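You operate a simulated robot arm through the tools that you are given. There is no shell and no other tool.

Carry out the task below with a simulated robot arm. There is one attempt and no reset: what you move stays moved.

TASK
Finish the south end: close the shell's gap, seat the red collar, shut the clip, crimp the green band.
Fine: collar on the south ledge; one full stroke of the banding lever.

Only the result counts: the job must be done as asked and must still hold three seconds after the hand-in. Knocking over, shifting, dropping, spilling or breaking anything else fails it.

THE ROBOT
A 7-joint arm with a two-finger gripper, fixed in place. Base frame: the origin is on the floor under the middle of its stand, x ahead of it, y to its left, z up; the work surface is at about z = 800. Readings come in mm, degrees, newtons and seconds.
With the tool pointing down near the work surface it reaches from about 340 to 720 mm from the base axis. Its first joint turns from -66.0 to 66.0 degrees. Payload 2.45 kg.
The TCP is the grasp point between the finger pads, 26 mm short of the fingertips. In the tool frame z runs along the fingers and y along their closing line. The gripper opens to 96 mm; its body begins 69 mm behind the TCP.
Orientation is that of the tool frame in the base frame, as [roll, pitch, yaw] about the fixed x, y, z axes, in that order (R = Rz(yaw) Ry(pitch) Rx(roll)). With the fingers straight down and closing along the base's y, the tool's x points along the base's -x, its y along +y and its z along -z.

THE INTERFACE
- The arm moves only by the tool send_rows. Its arguments are lists of equal length, an entry for each row: "travel": the shift along the tool's x, y, z in units of 250 mm (1.0 is 250 mm), a list of three; "rot": the turn, a rotation vector about the tool's x, y, z in units of 45 degrees (1.0 is 45 degrees), a list of three; "claw": the finger opening in mm, from 0 to 96. In form: {"travel": [[x, y, z], ...], "rot": [[wx, wy, wz], ...], "claw": [claw, ...]}. A call has 1 to 20 rows; each row is the pose to reach, as a shift and turn from the pose commanded when the call began, along the tool's axes at that moment. A call with a number of a shift or a turn outside -1 to 1 is refused whole. Each row takes 0.2 s and may step no farther than 50 mm and 8.6 degrees from the row before; otherwise, or with a gripper value out of range, the whole call is refused. A pose out of reach is approached as far as the arm can. The call stops where the force on the tool passes 40 N (or 10 N more than at its start, if that is more) or the arm is blocked; 0.2 s more then pass. The fingers move at their own pace (about 50 mm/s each) and stop on an object; they squeeze with about 28 N. The grip force told is the motor's: it shows also when the fingers shut on nothing. Time passes only in rows, and 0.2 s behind the last, so rows that repeat a pose let the fingers close. The reply holds the time, the measured pose of the TCP, the force on the tool along the base axes, the opening and the grip force, in the units named above and with some noise, with the torque about the TCP (base axes, N m) and any sound that the robot's microphone picked up.
- Cameras (640 x 400 px; columns grow to the right, rows downward): "scene" is fixed at [176.2, -398.9, 1427.2]; the picture's right is [0.67, -0.75, 0.00], its down [-0.39, -0.35, -0.85] and it looks along [0.63, 0.56, -0.53] (base axes); focal length 219 px, centre (320, 200). "wrist" rides on the gripper at [82, 3, -98] in the tool frame; the picture's right is [-0.04, 1.00, 0.00], its down [-0.73, -0.03, -0.68] and it looks along [-0.68, -0.03, 0.73] (tool axes); focal length 256 px, centre (320, 200). There is no depth. A picture from a camera that has moved, and an enlarged one, comes with that camera's place and axes in the base frame and with its lens.
- grab_frame(camera): a new picture of that camera. It takes no simulated time.
- close_up(camera, box): a new picture of the part [left, top, right, bottom] of that camera's present view, enlarged. It takes no simulated time.
- job_done(): hands the job in; it is judged then, once.

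Places have to be worked out from the pictures, the camera data and where the tool is seen. Open the gripper and draw the arm clear of the work before you hand the job in, unless the task says otherwise.

The tools are called after ">>>" as a command line: name --argument value ..., lists and objects as JSON in quotes. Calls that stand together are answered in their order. send_rows: Moves the arm, as the interface text tells. Its arguments: {"type":"object","properties":{"travel":{"type":"array","items":{"type":"array","items":{"type":"number"}}},"rot":{"type":"array","items":{"type":"array","items":{"type":"number"}}},"claw":{"type":"array","items":{"type":"number"}}},"required":["travel","rot","claw"]} The other tools are called the same way: grab_frame (camera) takes a picture; close_up (camera, box) takes an enlarged picture of a part of a camera's view; job_done () hands the job in.

At the start:

```text
time: 0.0
tcp_pos: [433.7, -45.0, 1331.8]
ee_rot: [179.9, 0.0, 180.0]
wrist_force: [-0.8, 0.4, -0.6]
torque: [0.0, 0.0, 0.01]
width: 96.1
finger_force: 0.0
```

scene: 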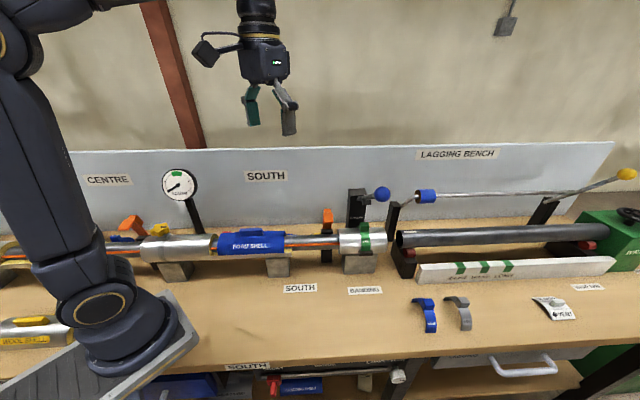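
wrist: 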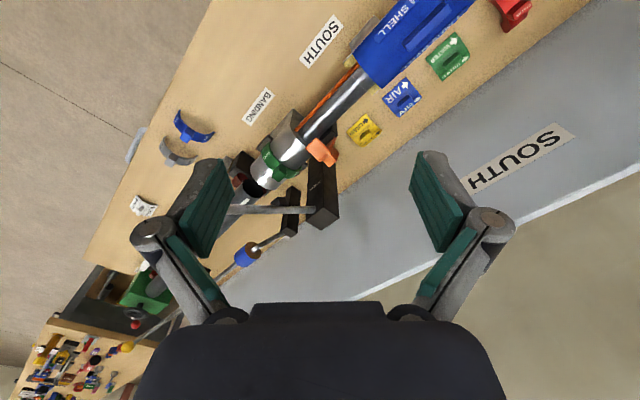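

I start by taking enlarged views of the bench to identify the shell, collar, clip, band and lever.

>>> close_up --camera "scene" --box '[80, 160, 280, 285]'

>>> close_up --camera "scene" --box '[240, 170, 440, 295]'

>>> close_up --camera "scene" --box '[400, 160, 640, 310]'

>>> close_up --camera "scene" --box '[160, 275, 400, 400]'

>>> close_up --camera "scene" --box '[0, 200, 160, 380]'

>>> close_up --camera "scene" --box '[380, 270, 600, 400]'

>>> close_up --camera "wrist" --box '[200, 0, 560, 225]'

```text
3.20 times, centred on (180, 222) of scene
camera zoom: at [176.2, -398.9, 1427.2], right [0.67, -0.75, 0.0], down [-0.39, -0.35, -0.85], along [0.63, 0.56, -0.53], focal length 702 px, centre (768, 128)
```

zoom: 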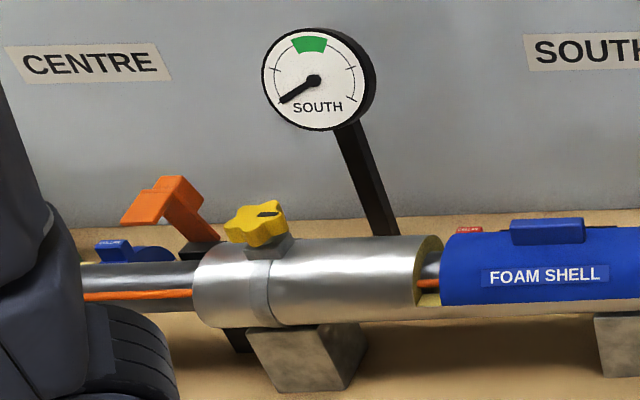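

```text
3.20 times, centred on (340, 232) of scene
camera zoom: at [176.2, -398.9, 1427.2], right [0.67, -0.75, 0.0], down [-0.39, -0.35, -0.85], along [0.63, 0.56, -0.53], focal length 702 px, centre (256, 96)
```

zoom: 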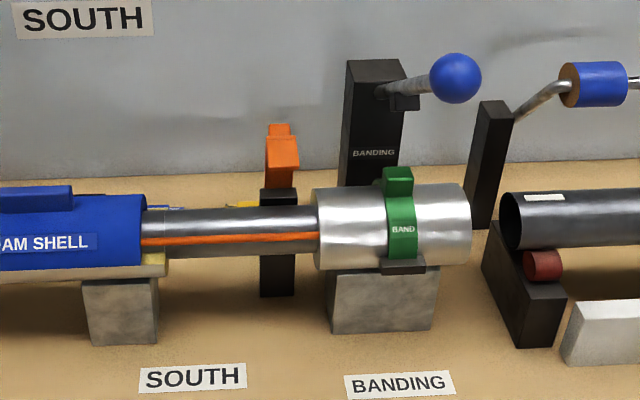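

```text
2.67 times, centred on (520, 235) of scene
camera zoom: at [176.2, -398.9, 1427.2], right [0.67, -0.75, 0.0], down [-0.39, -0.35, -0.85], along [0.63, 0.56, -0.53], focal length 585 px, centre (-213, 107)
```

zoom: 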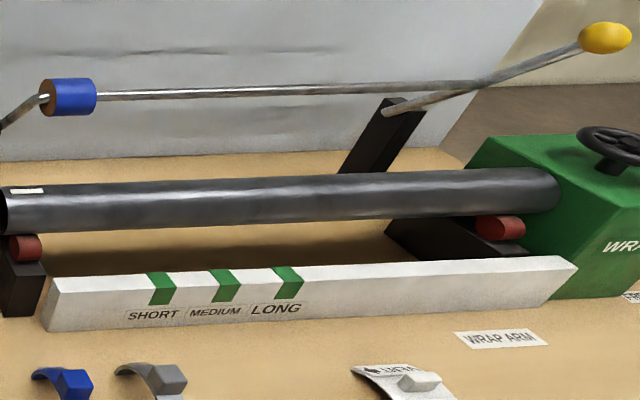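

```text
2.67 times, centred on (280, 338) of scene
camera zoom: at [176.2, -398.9, 1427.2], right [0.67, -0.75, 0.0], down [-0.39, -0.35, -0.85], along [0.63, 0.56, -0.53], focal length 585 px, centre (427, -167)
```

zoom: 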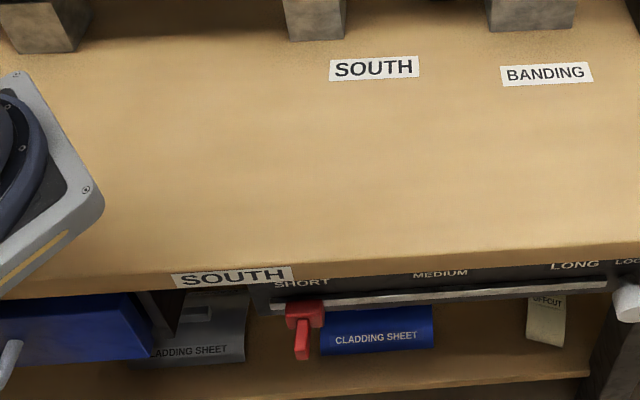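

```text
2.22 times, centred on (80, 290) of scene
camera zoom: at [176.2, -398.9, 1427.2], right [0.67, -0.75, 0.0], down [-0.39, -0.35, -0.85], along [0.63, 0.56, -0.53], focal length 487 px, centre (853, 0)
```

zoom: 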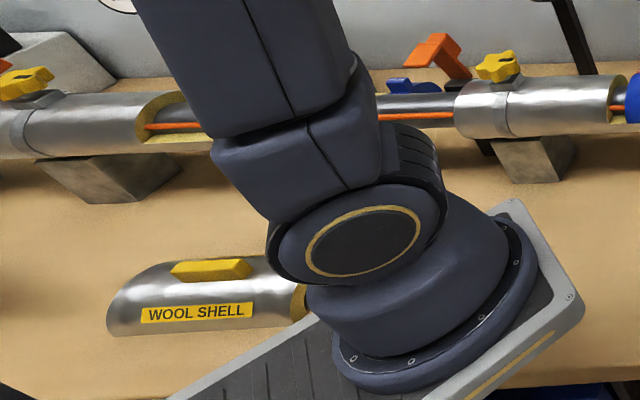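

```text
2.91 times, centred on (490, 335) of scene
camera zoom: at [176.2, -398.9, 1427.2], right [0.67, -0.75, 0.0], down [-0.39, -0.35, -0.85], along [0.63, 0.56, -0.53], focal length 638 px, centre (-174, -193)
```

zoom: 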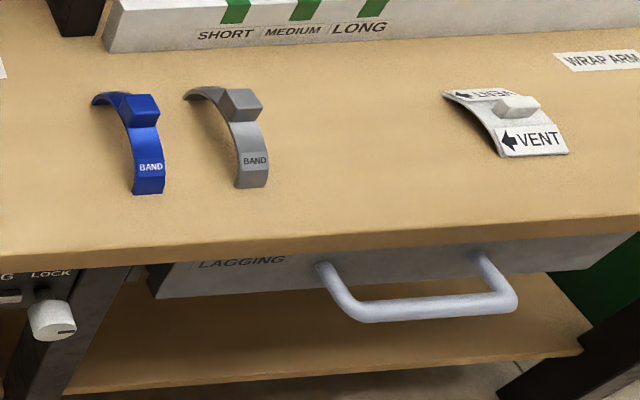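

```text
1.78 times, centred on (380, 112) of wrist
camera zoom: at [350.4, -42.2, 1431.2], right [0.04, 1.0, 0.0], down [0.73, -0.03, 0.68], along [0.68, -0.03, -0.73], focal length 455 px, centre (213, 356)
```

zoom: 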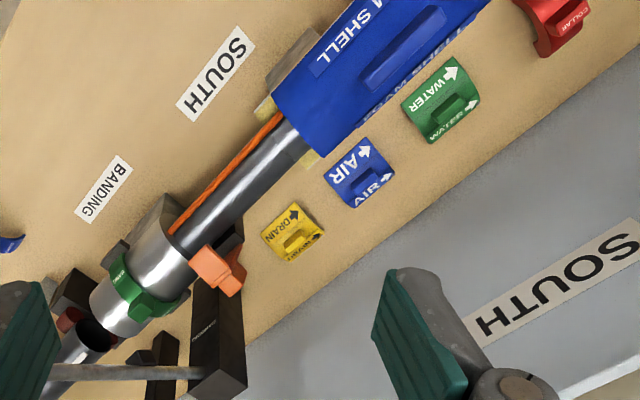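

The pipe runs along roughly [0.66, -0.75] in the base frame. I judge the foam shell's handle to be near (450, 95, 970) and the red collar near (441, 328). I turn the wrist square to the bench and come down for a closer look at the shell.

>>> send_rows --travel '[[0.038, 0.047, 0.12], [0.076, 0.093, 0.24], [0.114, 0.14, 0.36], [0.152, 0.187, 0.48], [0.19, 0.233, 0.6], [0.228, 0.28, 0.728]]' --rot '[[0, 0, -0.152], [0, 0, -0.304], [0, 0, -0.456], [0, 0, -0.608], [0, 0, -0.76], [0, 0, -0.911]]' --claw '[96, 96, 96, 96, 96, 96]'

>>> grab_frame --camera "wrist"

>>> grab_frame --camera "scene"

```text
time: 1.4
tcp_pos: [380.0, 27.2, 1149.6]
ee_rot: [-179.9, 0.0, -138.9]
wrist_force: [-0.3, 1.2, 0.8]
torque: [-0.01, 0.0, -0.01]
width: 95.8
finger_force: 0.0
```

```text
taken
camera wrist: at [315.0, -25.5, 1248.8], right [-0.63, 0.78, 0.0], down [0.57, 0.46, 0.68], along [0.53, 0.43, -0.73], focal length 256 px, centre (320, 200)
```

wrist: 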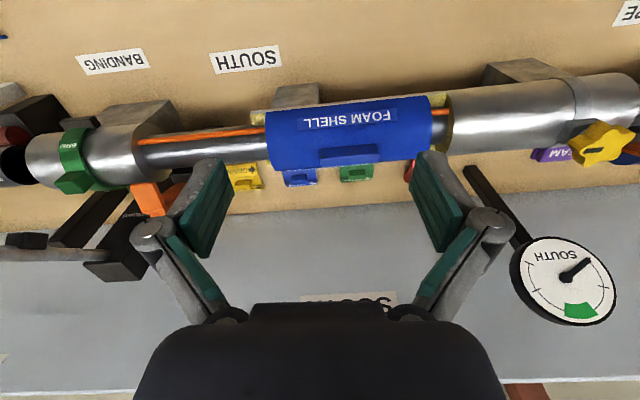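

```text
taken
```

scene: 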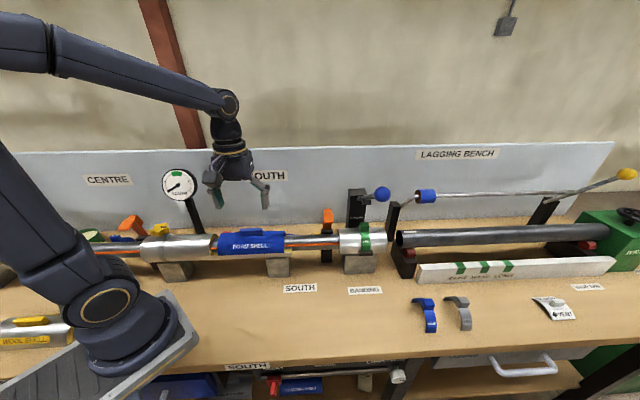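

The wrist picture is upside-down relative to the bench, with the shell, gap and gauge all in view. I zoom into several regions for detail.

>>> close_up --camera "wrist" --box '[220, 60, 480, 222]'

>>> close_up --camera "wrist" --box '[0, 80, 280, 255]'

>>> close_up --camera "wrist" --box '[420, 40, 640, 178]'

>>> close_up --camera "wrist" --box '[500, 230, 640, 330]'

>>> close_up --camera "scene" --box '[140, 190, 310, 296]'

>>> close_up --camera "scene" --box '[300, 175, 440, 262]'

```text
2.46 times, centred on (350, 141) of wrist
camera zoom: at [315.0, -25.5, 1248.8], right [-0.63, 0.78, 0.0], down [0.57, 0.46, 0.68], along [0.53, 0.43, -0.73], focal length 630 px, centre (246, 345)
```

zoom: 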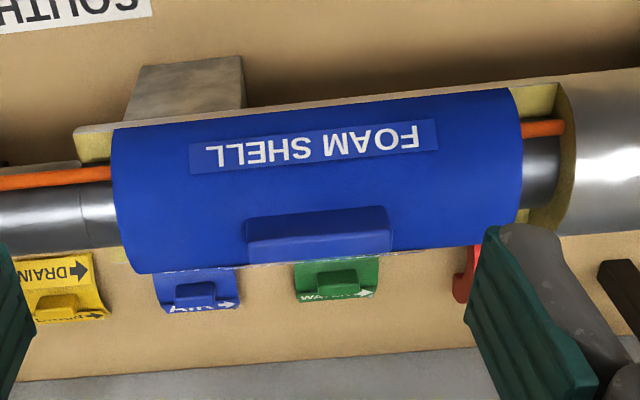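

```text
2.29 times, centred on (140, 168) of wrist
camera zoom: at [315.0, -25.5, 1248.8], right [-0.63, 0.78, 0.0], down [0.57, 0.46, 0.68], along [0.53, 0.43, -0.73], focal length 585 px, centre (731, 274)
```

zoom: 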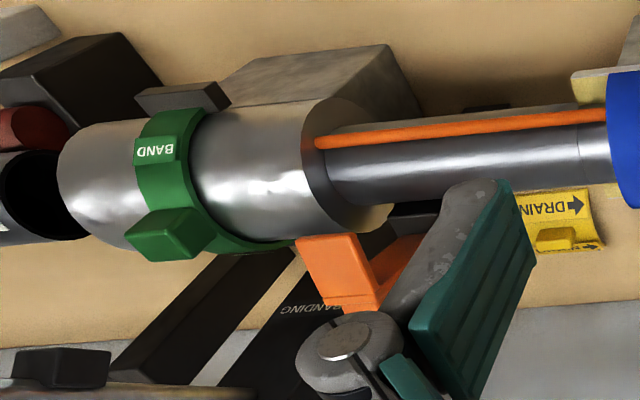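

```text
2.90 times, centred on (530, 109) of wrist
camera zoom: at [315.0, -25.5, 1248.8], right [-0.63, 0.78, 0.0], down [0.57, 0.46, 0.68], along [0.53, 0.43, -0.73], focal length 742 px, centre (-289, 464)
```

zoom: 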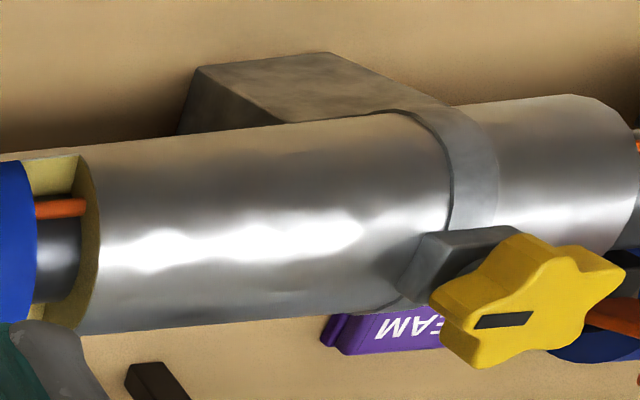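

```text
4.00 times, centred on (570, 280) of wrist
camera zoom: at [315.0, -25.5, 1248.8], right [-0.63, 0.78, 0.0], down [0.57, 0.46, 0.68], along [0.53, 0.43, -0.73], focal length 1024 px, centre (-680, -120)
```

zoom: 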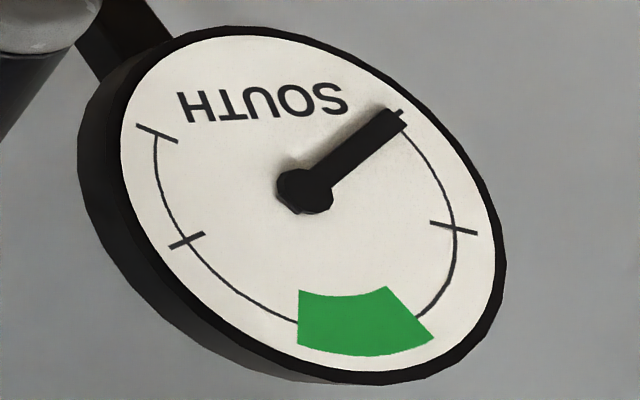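

```text
3.76 times, centred on (225, 243) of scene
camera zoom: at [176.2, -398.9, 1427.2], right [0.67, -0.75, 0.0], down [-0.39, -0.35, -0.85], along [0.63, 0.56, -0.53], focal length 825 px, centre (678, 38)
```

zoom: 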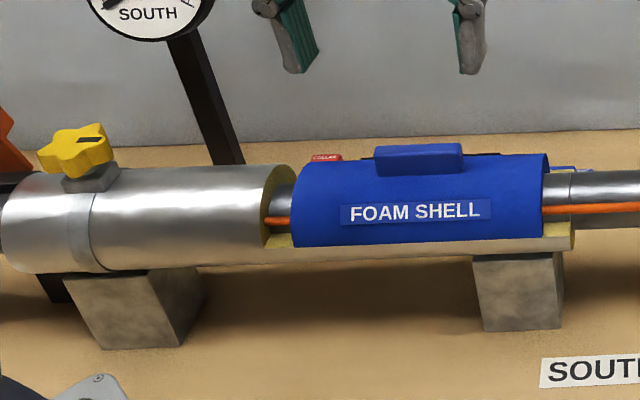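

```text
4.57 times, centred on (370, 218) of scene
camera zoom: at [176.2, -398.9, 1427.2], right [0.67, -0.75, 0.0], down [-0.39, -0.35, -0.85], along [0.63, 0.56, -0.53], focal length 1002 px, centre (91, 115)
```

zoom: 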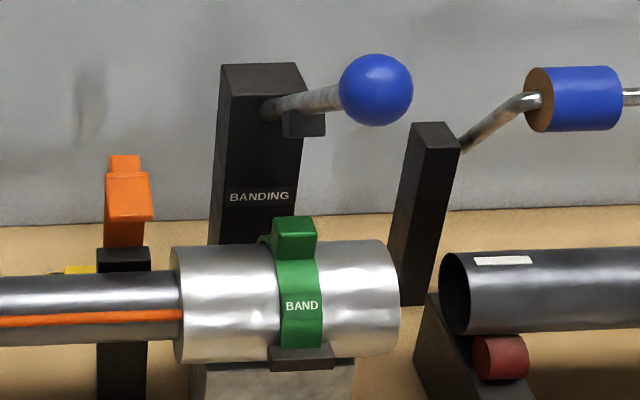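

From the trace wire in both cameras the pipe runs at -45° (e=[0.707,-0.707]). Its axis is about 385 mm out along n=[0.707,0.707], at z of roughly 920. I now shift right along the bench, staying high, to look at the clip, the band and the banding lever.

>>> send_rows --travel '[[-0.012, -0.16, 0], [-0.025, -0.32, 0], [-0.038, -0.48, 0], [-0.05, -0.64, 0], [-0.063, -0.8, 0], [-0.076, -0.96, 0]]' --rot '[[0, 0, -0.015], [0, 0, -0.03], [0, 0, -0.045], [0, 0, -0.06], [0, 0, -0.075], [0, 0, -0.087]]' --claw '[96, 96, 96, 96, 96, 96]'

>>> grab_frame --camera "wrist"

>>> grab_frame --camera "scene"

```text
time: 2.8
tcp_pos: [546.7, -145.2, 1149.8]
ee_rot: [-179.9, 0.0, -134.9]
wrist_force: [-0.2, -0.4, 1.0]
torque: [0.03, -0.02, 0.01]
width: 95.8
finger_force: 0.1
```

```text
taken
camera wrist: at [485.5, -201.2, 1250.2], right [-0.68, 0.73, 0.0], down [0.54, 0.5, 0.68], along [0.5, 0.46, -0.73], focal length 256 px, centre (320, 200)
```

wrist: 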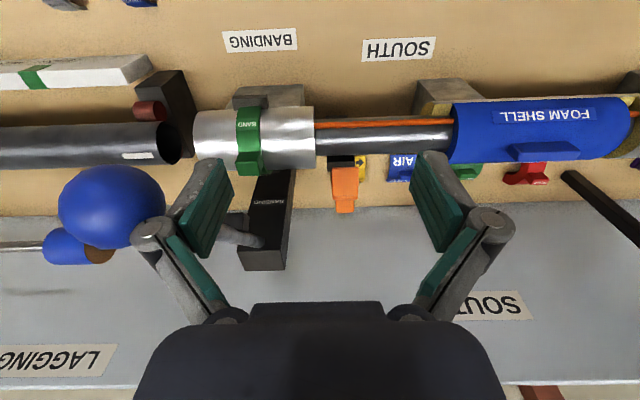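

```text
taken
```

scene: 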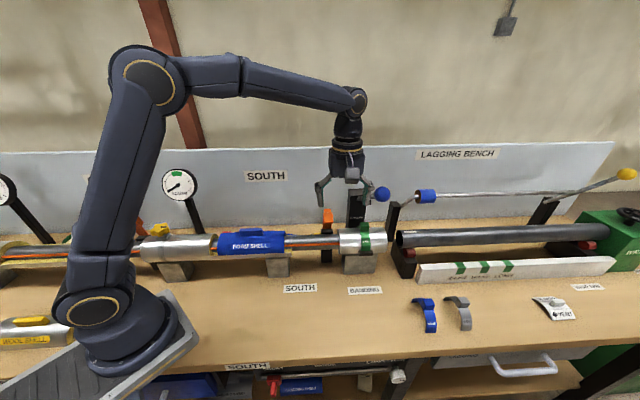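

The lever's blue ball is close to the gripper: I triangulate it at about (605, -215, 1168), with the clip top at about (622, -34, 1029). I zoom in here before moving away from the ball.

>>> close_up --camera "wrist" --box '[180, 80, 400, 218]'

>>> close_up --camera "wrist" --box '[0, 130, 300, 318]'

>>> close_up --camera "wrist" --box '[400, 70, 640, 220]'

>>> close_up --camera "scene" --box '[290, 130, 450, 230]'

```text
2.90 times, centred on (290, 149) of wrist
camera zoom: at [485.5, -201.2, 1250.2], right [-0.68, 0.73, 0.0], down [0.54, 0.5, 0.68], along [0.5, 0.46, -0.73], focal length 742 px, centre (407, 348)
```

zoom: 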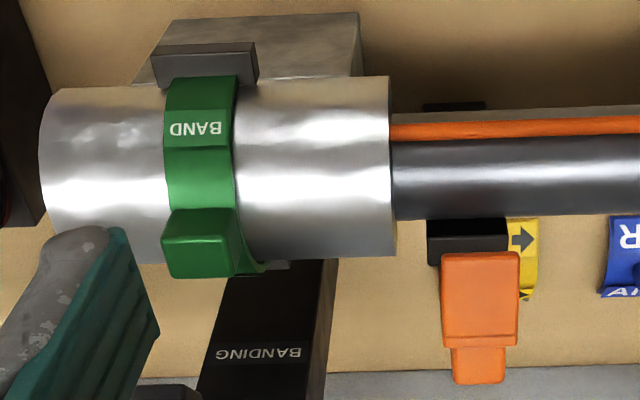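

```text
2.13 times, centred on (150, 224) of wrist
camera zoom: at [485.5, -201.2, 1250.2], right [-0.68, 0.73, 0.0], down [0.54, 0.5, 0.68], along [0.5, 0.46, -0.73], focal length 545 px, centre (682, 149)
```

zoom: 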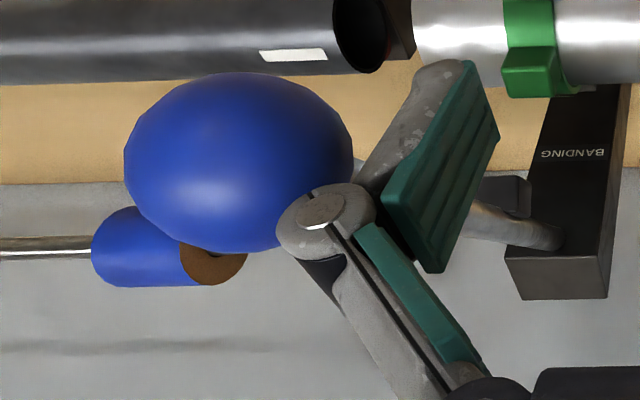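

```text
2.67 times, centred on (520, 145) of wrist
camera zoom: at [485.5, -201.2, 1250.2], right [-0.68, 0.73, 0.0], down [0.54, 0.5, 0.68], along [0.5, 0.46, -0.73], focal length 683 px, centre (-213, 347)
```

zoom: 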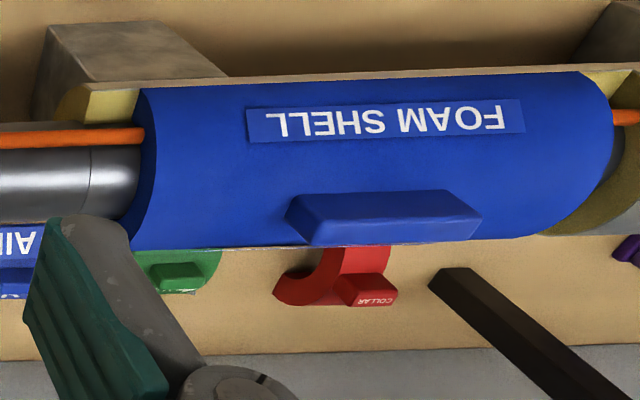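

```text
4.00 times, centred on (370, 180) of scene
camera zoom: at [176.2, -398.9, 1427.2], right [0.67, -0.75, 0.0], down [-0.39, -0.35, -0.85], along [0.63, 0.57, -0.53], focal length 877 px, centre (120, 280)
```

zoom: 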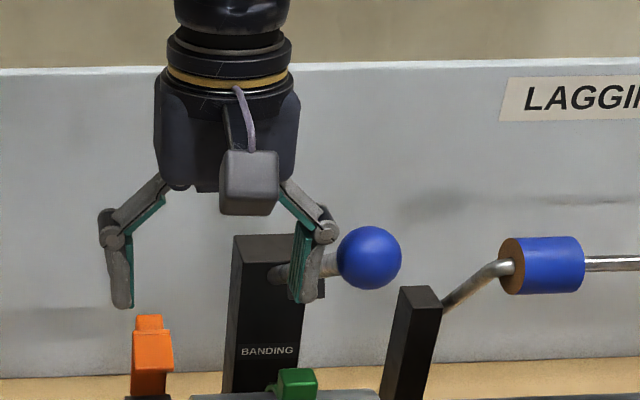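

The clip stands open on a post behind the pipe, its top near n=416, e=464, z=1029. The shell handle spans e≈190–258 at n≈379 with its top at z≈995. I move back along the bench to view the red collar and the north gap up close.

>>> send_rows --travel '[[0, 0.19, 0], [0, 0.38, 0], [0, 0.57, 0], [0, 0.76, 0], [0, 0.95, 0]]' --rot '[[0, 0, 0], [0, 0, 0], [0, 0, 0], [0, 0, 0], [0, 0, 0]]' --claw '[96, 96, 96, 96, 96]'

>>> send_rows --travel '[[-0.049, 0.13, 0.05], [-0.098, 0.26, 0.1], [-0.146, 0.39, 0.15], [-0.195, 0.52, 0.2], [-0.244, 0.65, 0.24]]' --rot '[[0, 0, 0], [0, 0, 0], [0, 0, 0], [0, 0, 0], [0, 0, 0]]' --claw '[96, 96, 96, 96, 96]'

>>> grab_frame --camera "wrist"

>>> grab_frame --camera "scene"

```text
time: 4.0
tcp_pos: [381.6, 22.6, 1148.8]
ee_rot: [-180.0, 0.0, -135.2]
wrist_force: [-0.4, 0.1, -0.6]
torque: [0.0, -0.01, -0.01]
width: 96.0
finger_force: 0.0
```

```text
time: 5.2
tcp_pos: [308.8, 182.0, 1089.8]
ee_rot: [-180.0, 0.1, -135.1]
wrist_force: [0.1, -0.7, -0.1]
torque: [-0.02, 0.0, -0.01]
width: 96.1
finger_force: 0.1
```

```text
taken
camera wrist: at [246.4, 127.2, 1189.1], right [-0.68, 0.74, 0.0], down [0.54, 0.5, 0.68], along [0.5, 0.46, -0.73], focal length 256 px, centre (320, 200)
```

wrist: 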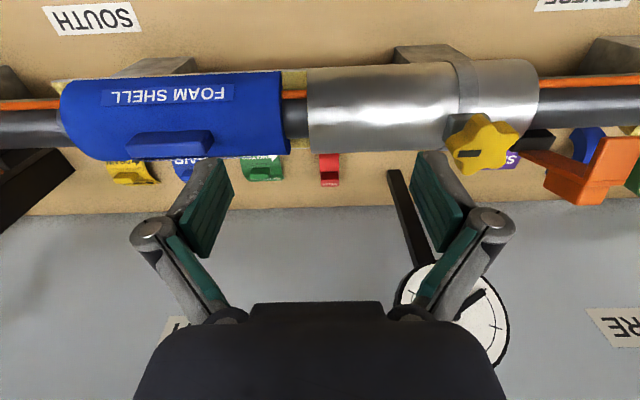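

```text
taken
```

scene: 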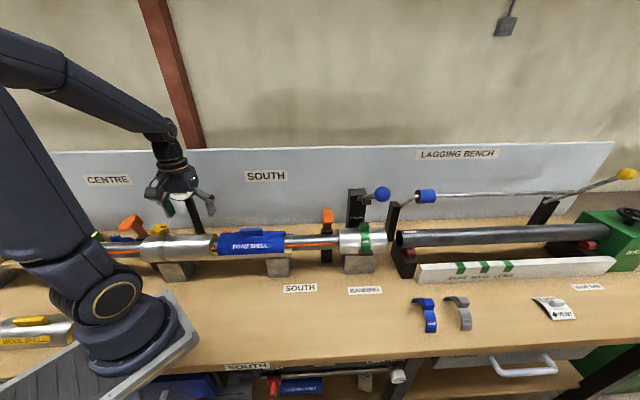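

The collar shows just behind the left cladding at wrist pixel (330,170). I zoom in on it and on the gap.

>>> close_up --camera "wrist" --box '[260, 120, 400, 207]'

>>> close_up --camera "wrist" --box '[240, 50, 400, 150]'

>>> close_up --camera "wrist" --box '[430, 50, 640, 220]'

```text
4.57 times, centred on (330, 164) of wrist
camera zoom: at [246.4, 127.2, 1189.1], right [-0.68, 0.74, 0.0], down [0.54, 0.5, 0.68], along [0.5, 0.46, -0.73], focal length 1170 px, centre (274, 367)
```

zoom: 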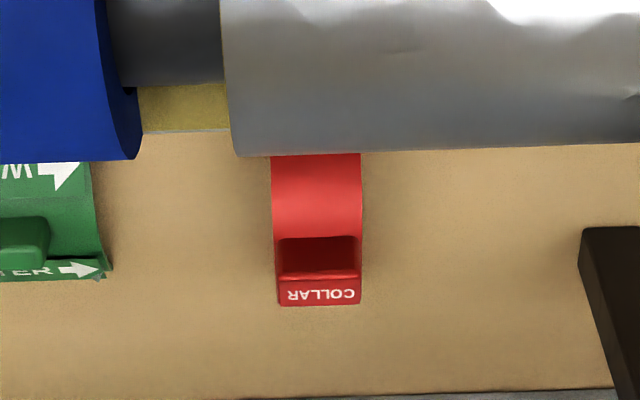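

```text
4.00 times, centred on (320, 100) of wrist
camera zoom: at [246.4, 127.2, 1189.1], right [-0.68, 0.74, 0.0], down [0.54, 0.5, 0.68], along [0.5, 0.46, -0.73], focal length 1024 px, centre (320, 600)
```

zoom: 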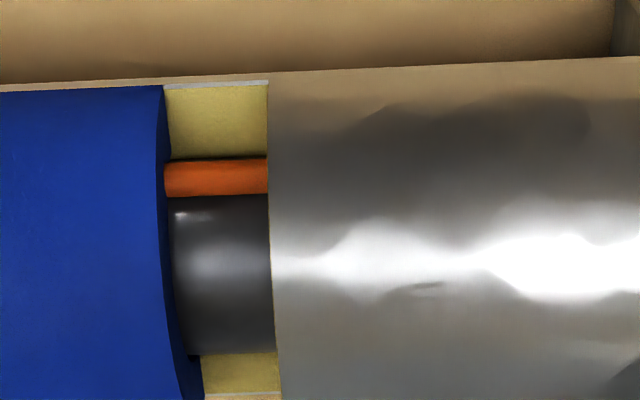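

```text
2.35 times, centred on (535, 135) of wrist
camera zoom: at [246.4, 127.2, 1189.1], right [-0.68, 0.74, 0.0], down [0.54, 0.5, 0.68], along [0.5, 0.46, -0.73], focal length 602 px, centre (-186, 353)
```

zoom: 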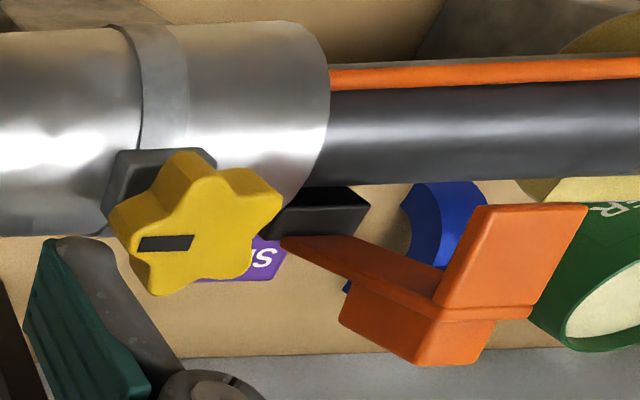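

The collar stands as an arch spanning the pipe direction, with its knob block near n≈521, e≈79, z≈875. The centre clip shows that these clips hinge over toward the robot. I move above the shell handle and turn the wrist 90° so the fingers close across the pipe.

>>> send_rows --travel '[[-0.022, -0.09, 0], [-0.044, -0.18, 0], [-0.066, -0.27, 0], [-0.088, -0.36, 0], [-0.11, -0.45, 0], [-0.13, -0.537, 0]]' --rot '[[0, 0, -0.167], [0, 0, -0.333], [0, 0, -0.5], [0, 0, -0.667], [0, 0, -0.833], [0, 0, -1.0]]' --claw '[96, 96, 96, 96, 96, 96]'

>>> send_rows --travel '[[0, 0, 0], [0, 0, 0], [0, 0, 0], [0, 0, 0], [0, 0, 0], [0, 0, 0]]' --rot '[[0, 0, -0.167], [0, 0, -0.333], [0, 0, -0.5], [0, 0, -0.667], [0, 0, -0.833], [0, 0, -1.0]]' --claw '[96, 96, 96, 96, 96, 96]'

>>> grab_frame --camera "wrist"

>>> grab_frame --camera "scene"

```text
time: 6.6
tcp_pos: [427.6, 110.3, 1091.2]
ee_rot: [180.0, 0.0, -89.9]
wrist_force: [0.0, 0.2, 0.0]
torque: [0.03, -0.02, -0.01]
width: 95.9
finger_force: 0.0
```

```text
time: 8.0
tcp_pos: [426.2, 109.5, 1090.3]
ee_rot: [179.9, 0.0, -45.0]
wrist_force: [-0.2, 0.6, 0.0]
torque: [0.0, 0.0, 0.0]
width: 96.0
finger_force: 0.1
```

```text
taken
camera wrist: at [480.6, 49.2, 1190.1], right [-0.73, -0.68, 0.0], down [-0.5, 0.54, 0.68], along [-0.46, 0.5, -0.73], focal length 256 px, centre (320, 200)
```

wrist: 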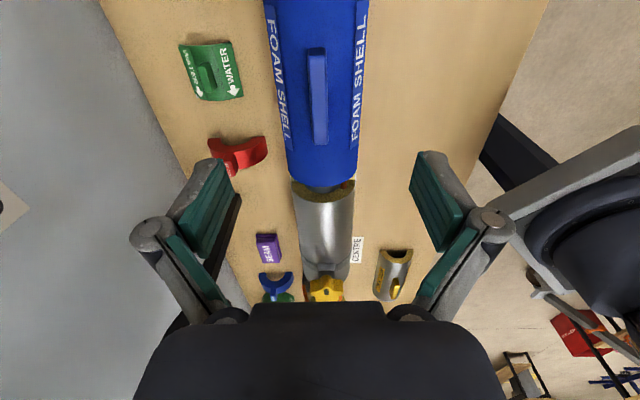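

```text
taken
```

scene: 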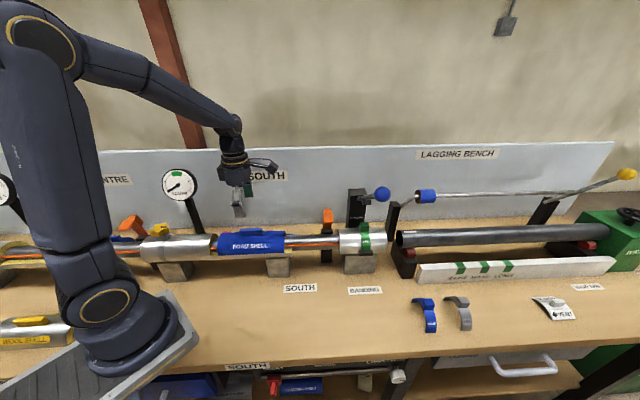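

The rotation reached yaw -45 without trouble, and the handle and the whole collar are visible. I zoom in on both.

>>> close_up --camera "wrist" --box '[180, 20, 300, 200]'

>>> close_up --camera "wrist" --box '[250, 0, 390, 220]'

>>> close_up --camera "wrist" --box '[195, 120, 285, 180]'

```text
2.22 times, centred on (240, 110) of wrist
camera zoom: at [480.6, 49.2, 1190.1], right [-0.73, -0.68, 0.0], down [-0.5, 0.54, 0.68], along [-0.46, 0.5, -0.73], focal length 569 px, centre (498, 400)
```

zoom: 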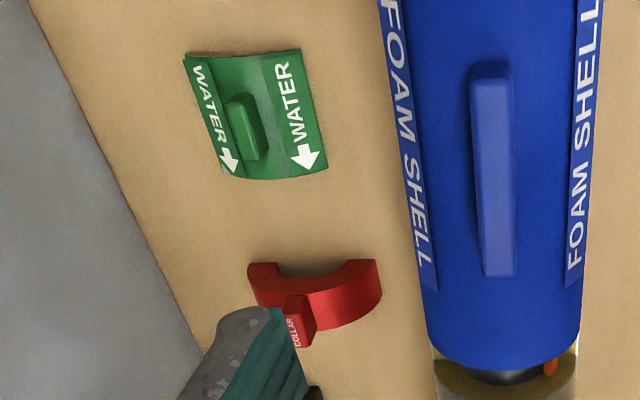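

```text
1.82 times, centred on (320, 110) of wrist
camera zoom: at [480.6, 49.2, 1190.1], right [-0.73, -0.68, 0.0], down [-0.5, 0.54, 0.68], along [-0.46, 0.5, -0.73], focal length 465 px, centre (320, 364)
```

zoom: 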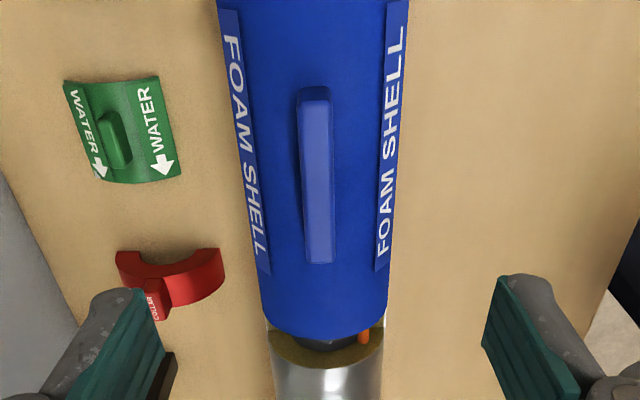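

```text
6.67 times, centred on (240, 150) of wrist
camera zoom: at [480.6, 49.2, 1190.1], right [-0.73, -0.68, 0.0], down [-0.5, 0.54, 0.68], along [-0.46, 0.5, -0.73], focal length 1707 px, centre (853, 533)
```

zoom: 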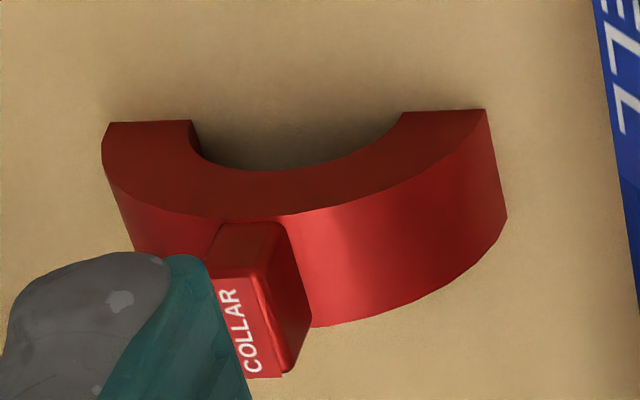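

The collar is a half-ring arch of about 100 mm outer and 55 mm inner diameter, standing at n≈521, e≈76. The shell spans e≈124–316, with a gap of about 24 mm to the cladding at e≈100. I descend over the handle to about 1006 with the fingers open.

>>> send_rows --travel '[[0.002, 0, 0.1], [0.004, -0.002, 0.2], [0.004, -0.003, 0.29], [0.004, -0.003, 0.337]]' --rot '[[0, 0, 0], [0, 0, 0], [0, 0, 0], [0, 0, 0]]' --claw '[96, 96, 96, 96]'

>>> grab_frame --camera "wrist"

>>> close_up --camera "scene" --box '[130, 150, 330, 275]'

```text
time: 9.0
tcp_pos: [428.4, 109.1, 1005.4]
ee_rot: [-179.9, 0.0, -45.0]
wrist_force: [-0.3, -0.6, 0.1]
torque: [0.0, -0.02, 0.01]
width: 96.0
finger_force: 0.1
```

```text
taken
camera wrist: at [482.3, 49.5, 1104.7], right [-0.74, -0.68, 0.0], down [-0.5, 0.54, 0.68], along [-0.46, 0.5, -0.73], focal length 256 px, centre (320, 200)
```

wrist: 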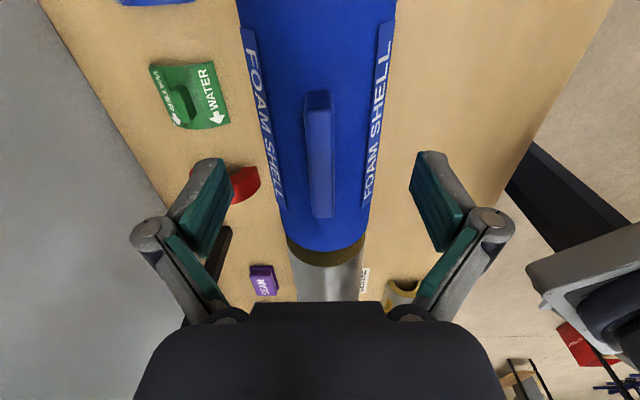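

```text
3.20 times, centred on (230, 212) of scene
camera zoom: at [176.2, -398.9, 1427.2], right [0.67, -0.75, 0.0], down [-0.39, -0.35, -0.85], along [0.63, 0.56, -0.53], focal length 702 px, centre (608, 160)
```

zoom: 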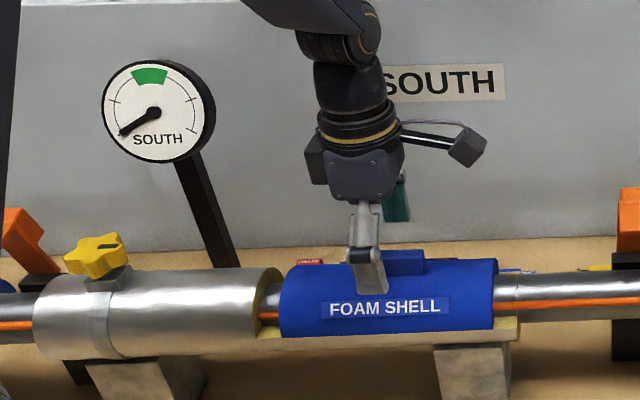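

The fingers straddle the handle at the right height. I close them on it.

>>> send_rows --travel '[[0, 0, 0], [0, 0, 0], [0, 0, 0], [0, 0, 0], [0, 0, 0], [0, 0, 0]]' --rot '[[0, 0, 0], [0, 0, 0], [0, 0, 0], [0, 0, 0], [0, 0, 0], [0, 0, 0]]' --claw '[60, 40, 20, 8, 8, 8]'

>>> grab_frame --camera "wrist"

```text
time: 10.4
tcp_pos: [428.2, 109.1, 1005.1]
ee_rot: [-180.0, 0.0, -45.1]
wrist_force: [0.2, 0.1, 0.0]
torque: [-0.01, 0.01, 0.01]
width: 13.0
finger_force: 28.0
```

```text
taken
camera wrist: at [482.3, 49.4, 1104.9], right [-0.74, -0.68, 0.0], down [-0.5, 0.54, 0.68], along [-0.46, 0.5, -0.73], focal length 256 px, centre (320, 200)
```

wrist: 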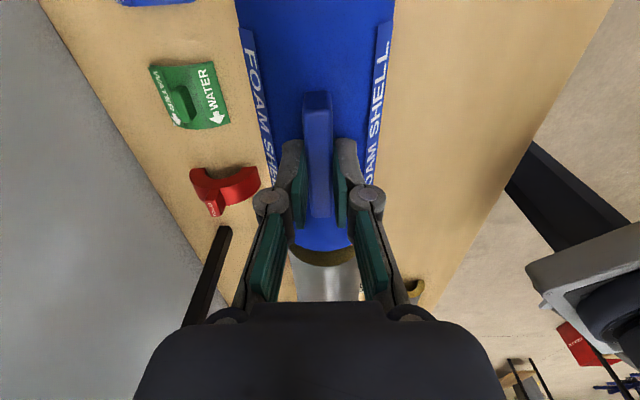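

The handle is gripped at 13 mm width with 28 N. I slide the shell north (tool -x) in small steps and watch the force.

>>> send_rows --travel '[[-0.012, 0, 0], [-0.024, 0, 0], [-0.036, 0, 0], [-0.048, 0, 0], [-0.06, 0, 0]]' --rot '[[0, 0, 0], [0, 0, 0], [0, 0, 0], [0, 0, 0], [0, 0, 0]]' --claw '[8, 8, 8, 8, 8]'

>>> close_up --camera "scene" --box '[130, 150, 330, 275]'

>>> grab_frame --camera "wrist"

```text
time: 11.6
tcp_pos: [419.1, 120.8, 1005.8]
ee_rot: [-180.0, 0.1, -45.0]
wrist_force: [0.1, -0.1, 0.0]
torque: [0.01, -0.02, -0.01]
width: 13.2
finger_force: 27.7
```

```text
3.20 times, centred on (230, 212) of scene
camera zoom: at [176.2, -398.9, 1427.2], right [0.67, -0.75, 0.0], down [-0.39, -0.35, -0.85], along [0.63, 0.56, -0.53], focal length 702 px, centre (608, 160)
```

zoom: 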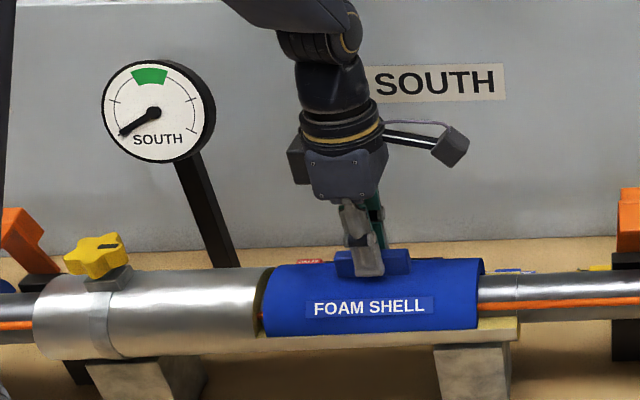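

```text
taken
camera wrist: at [472.3, 60.6, 1104.9], right [-0.74, -0.68, 0.0], down [-0.5, 0.54, 0.68], along [-0.46, 0.5, -0.73], focal length 256 px, centre (320, 200)
```

wrist: 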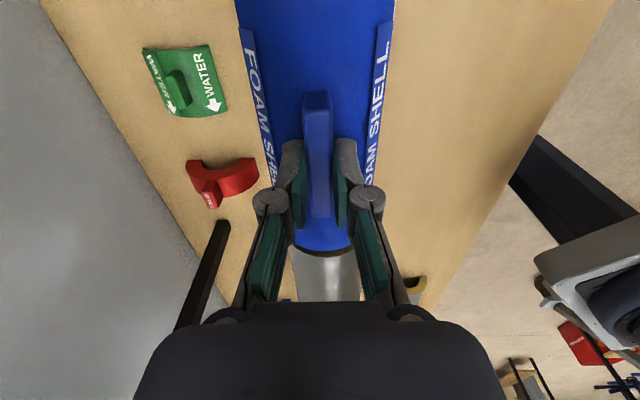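

The shell has moved 15 mm without resistance and I judge about 7 mm remain. I continue in finer steps until contact force shows.

>>> send_rows --travel '[[-0.006, 0, 0], [-0.012, 0, 0], [-0.018, 0, 0], [-0.024, 0, 0]]' --rot '[[0, 0, 0], [0, 0, 0], [0, 0, 0], [0, 0, 0]]' --claw '[8, 8, 8, 8]'

>>> close_up --camera "scene" --box '[150, 165, 290, 253]'

```text
time: 12.6
tcp_pos: [412.6, 124.8, 1006.2]
ee_rot: [-180.0, 0.0, -45.2]
wrist_force: [0.8, 0.4, -0.4]
torque: [0.01, 0.0, 0.01]
width: 13.0
finger_force: 28.0
```

```text
4.55 times, centred on (220, 209) of scene
camera zoom: at [176.2, -398.9, 1427.2], right [0.67, -0.75, 0.0], down [-0.39, -0.35, -0.85], along [0.63, 0.56, -0.53], focal length 996 px, centre (774, 159)
```

zoom: 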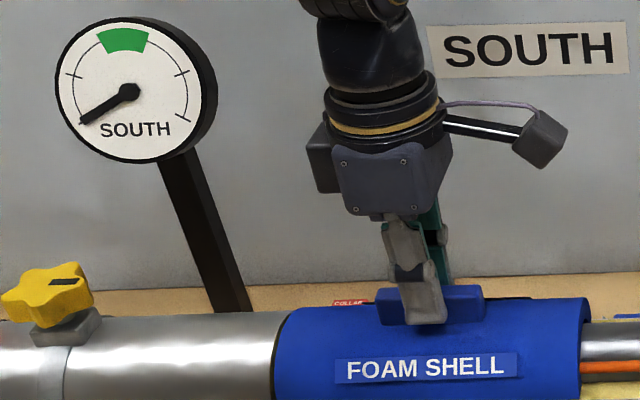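

The gap looks almost closed and the gauge has not moved. I look closer at the joint.

>>> close_up --camera "scene" --box '[180, 220, 260, 270]'

>>> close_up --camera "scene" --box '[250, 220, 330, 270]'

```text
8.00 times, centred on (220, 245) of scene
camera zoom: at [176.2, -398.9, 1427.2], right [0.67, -0.75, 0.0], down [-0.39, -0.35, -0.85], along [0.63, 0.56, -0.53], focal length 1754 px, centre (1120, -160)
```

zoom: 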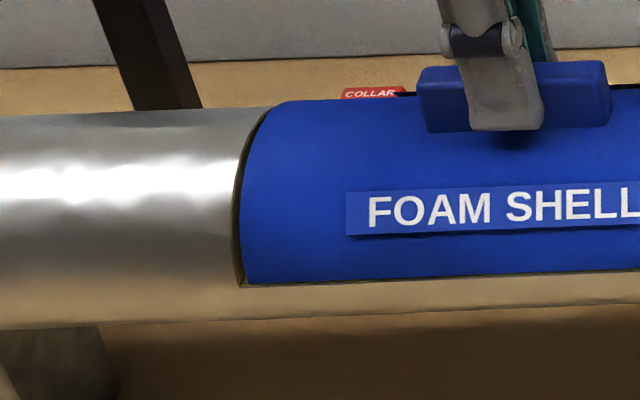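

```text
8.00 times, centred on (290, 245) of scene
camera zoom: at [176.2, -398.9, 1427.2], right [0.67, -0.75, 0.0], down [-0.39, -0.35, -0.85], along [0.63, 0.56, -0.53], focal length 1754 px, centre (560, -160)
```

zoom: 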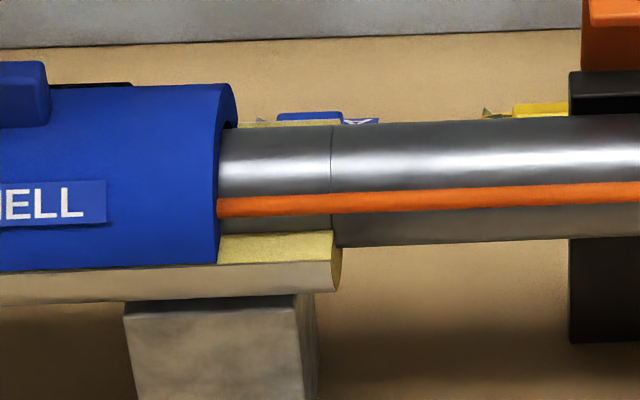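

A thin dark line of 1–3 mm remains at the joint. I continue in very fine steps until the shell butts up.

>>> send_rows --travel '[[-0.003, 0, 0], [-0.006, 0, 0], [-0.009, 0, 0], [-0.012, 0, 0]]' --rot '[[0, 0, 0], [0, 0, 0], [0, 0, 0], [0, 0, 0]]' --claw '[8, 8, 8, 8]'

>>> close_up --camera "scene" --box '[180, 220, 260, 270]'

>>> close_up --camera "scene" --box '[150, 165, 290, 253]'

```text
time: 13.6
tcp_pos: [410.4, 128.0, 1004.6]
ee_rot: [180.0, 0.0, -45.1]
wrist_force: [0.2, -0.2, 0.5]
torque: [0.0, -0.05, 0.01]
width: 13.0
finger_force: 28.5
```

```text
8.00 times, centred on (220, 245) of scene
camera zoom: at [176.2, -398.9, 1427.2], right [0.67, -0.75, 0.0], down [-0.39, -0.35, -0.85], along [0.63, 0.56, -0.53], focal length 1754 px, centre (1120, -160)
```

zoom: 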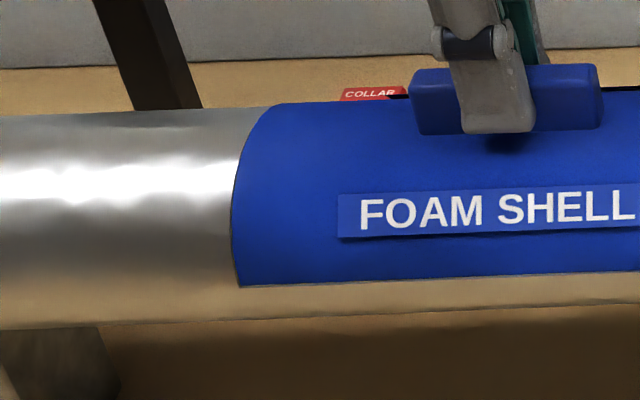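

```text
4.55 times, centred on (220, 209) of scene
camera zoom: at [176.2, -398.9, 1427.2], right [0.67, -0.75, 0.0], down [-0.39, -0.35, -0.85], along [0.63, 0.56, -0.53], focal length 996 px, centre (774, 159)
```

zoom: 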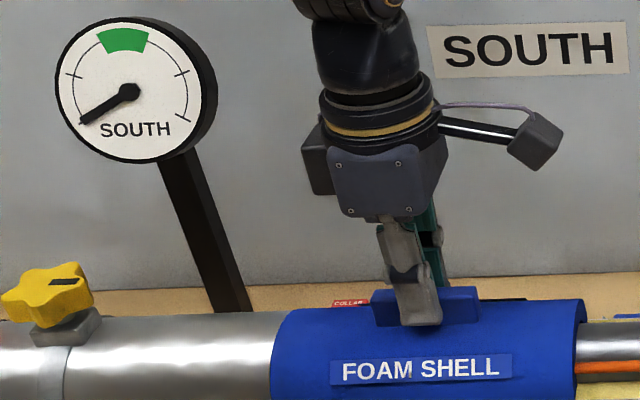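

The gap looks closed, but no contact force shows yet. I push another few mm in sub-mm steps to confirm it butts.

>>> send_rows --travel '[[-0.003, 0, 0], [-0.006, 0, 0], [-0.008, 0, 0], [-0.008, 0, 0]]' --rot '[[0, 0, 0], [0, 0, 0], [0, 0, 0], [0, 0, 0]]' --claw '[8, 8, 8, 8]'

>>> close_up --camera "scene" --box '[180, 220, 260, 270]'

>>> close_up --camera "scene" --box '[150, 165, 290, 253]'

```text
time: 14.6
tcp_pos: [410.9, 128.3, 1005.3]
ee_rot: [-179.9, -0.1, -45.2]
wrist_force: [18.0, -15.3, -1.7]
torque: [-0.8, -0.83, 0.06]
width: 13.0
finger_force: 28.0
```

```text
8.00 times, centred on (220, 245) of scene
camera zoom: at [176.7, -399.3, 1427.0], right [0.67, -0.75, 0.0], down [-0.39, -0.35, -0.85], along [0.63, 0.57, -0.53], focal length 1754 px, centre (1120, -160)
```

zoom: 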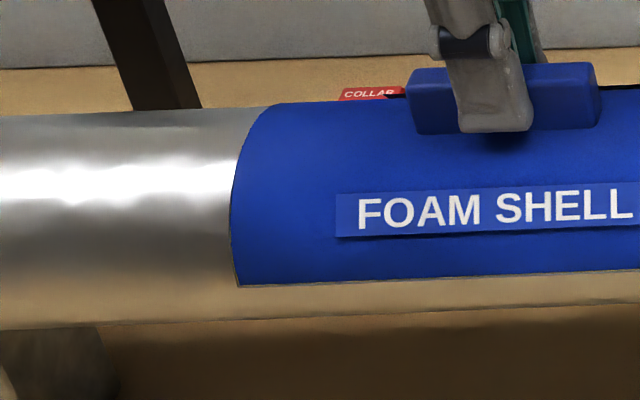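

```text
4.55 times, centred on (220, 209) of scene
camera zoom: at [176.7, -399.3, 1427.0], right [0.67, -0.75, 0.0], down [-0.39, -0.35, -0.85], along [0.63, 0.57, -0.53], focal length 996 px, centre (774, 159)
```

zoom: 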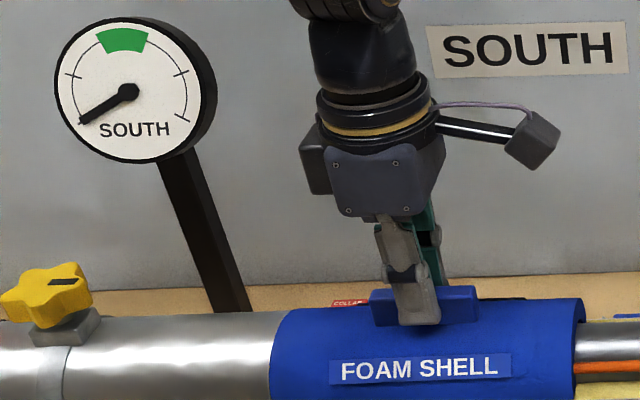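

Contact shows at about 24 N along the pipe, so the shell is butted. I relax the push slightly, open the fingers, rise straight up and check that the shell stays put.

>>> send_rows --travel '[[0.004, 0, 0], [0.006, 0, 0], [0.006, 0, 0], [0.006, 0, 0], [0.006, 0, -0.1], [0.006, 0, -0.25], [0.006, 0, -0.4]]' --rot '[[0, 0, 0], [0, 0, 0], [0, 0, 0], [0, 0, 0], [0, 0, 0], [0, 0, 0], [0, 0, 0]]' --claw '[8, 8, 40, 60, 60, 60, 60]'

>>> grab_frame --camera "wrist"

>>> close_up --camera "scene" --box '[180, 215, 330, 309]'

```text
time: 16.2
tcp_pos: [410.5, 126.3, 1104.8]
ee_rot: [180.0, 0.0, -45.0]
wrist_force: [-0.6, -0.1, 0.5]
torque: [0.0, -0.04, -0.01]
width: 59.9
finger_force: 0.1
```

```text
taken
camera wrist: at [464.9, 66.4, 1204.2], right [-0.74, -0.68, 0.0], down [-0.5, 0.54, 0.68], along [-0.46, 0.5, -0.73], focal length 256 px, centre (320, 200)
```

wrist: 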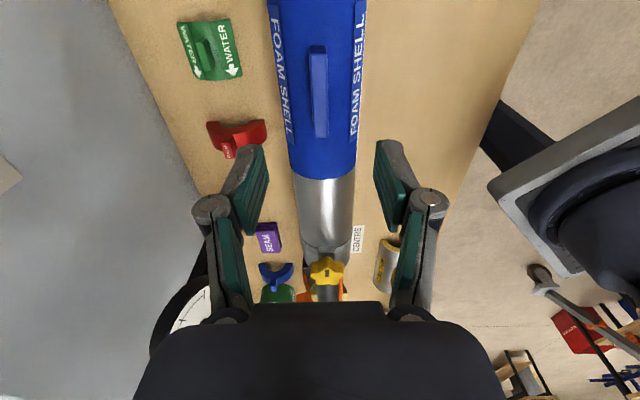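

```text
4.26 times, centred on (255, 262) of scene
camera zoom: at [176.2, -398.9, 1427.2], right [0.67, -0.75, 0.0], down [-0.39, -0.35, -0.85], along [0.63, 0.56, -0.53], focal length 933 px, centre (597, -64)
```

zoom: 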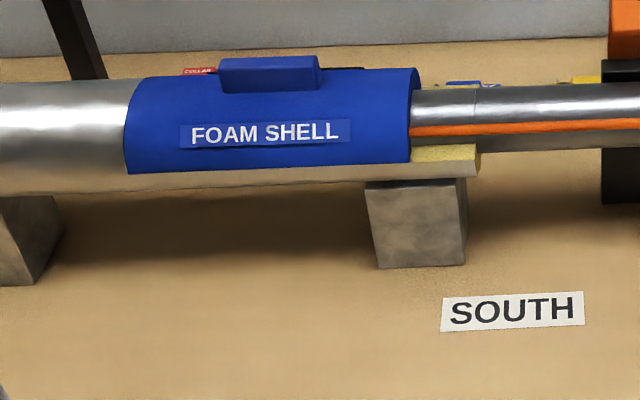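

The shell stays closed after release. Next I go over the collar (n≈521, e≈77), keeping high and with the wrist camera on the side away from the gauge.

>>> send_rows --travel '[[-0.1, -0.113, 0.0], [-0.2, -0.226, 0.0], [-0.3, -0.34, 0.0], [-0.4, -0.453, 0.06], [-0.496, -0.566, 0.14]]' --rot '[[0, 0, 0], [0, 0, 0], [0, 0, 0], [0, 0, 0], [0, 0, 0]]' --claw '[60, 60, 60, 60, 60]'

>>> grab_frame --camera "wrist"

>>> grab_frame --camera "scene"

```text
time: 17.4
tcp_pos: [421.8, 316.3, 1071.6]
ee_rot: [180.0, 0.0, -45.0]
wrist_force: [0.5, 0.2, 0.6]
torque: [-0.01, 0.01, 0.01]
width: 60.1
finger_force: 0.1
```

```text
taken
camera wrist: at [476.3, 256.3, 1171.3], right [-0.74, -0.68, 0.0], down [-0.5, 0.54, 0.68], along [-0.46, 0.5, -0.73], focal length 256 px, centre (320, 200)
```

wrist: 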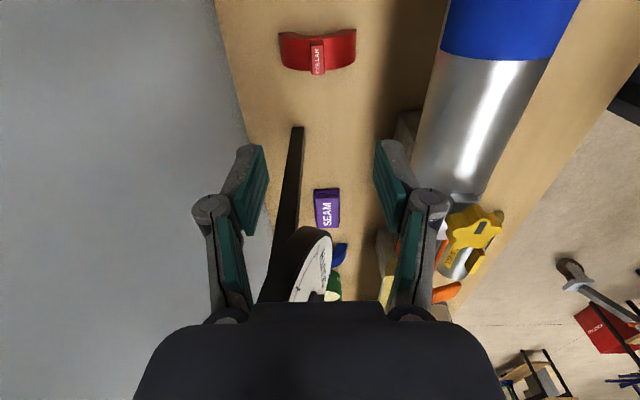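

```text
taken
```

scene: 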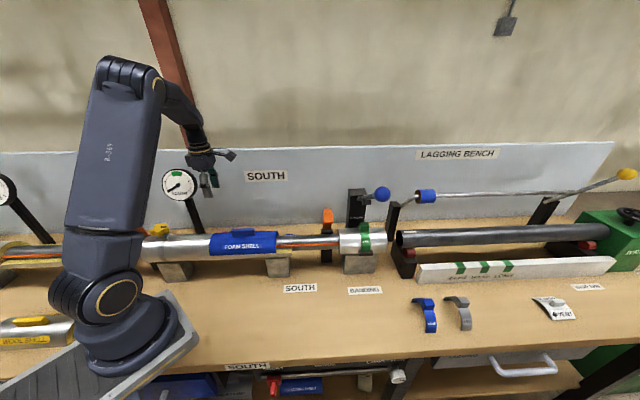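

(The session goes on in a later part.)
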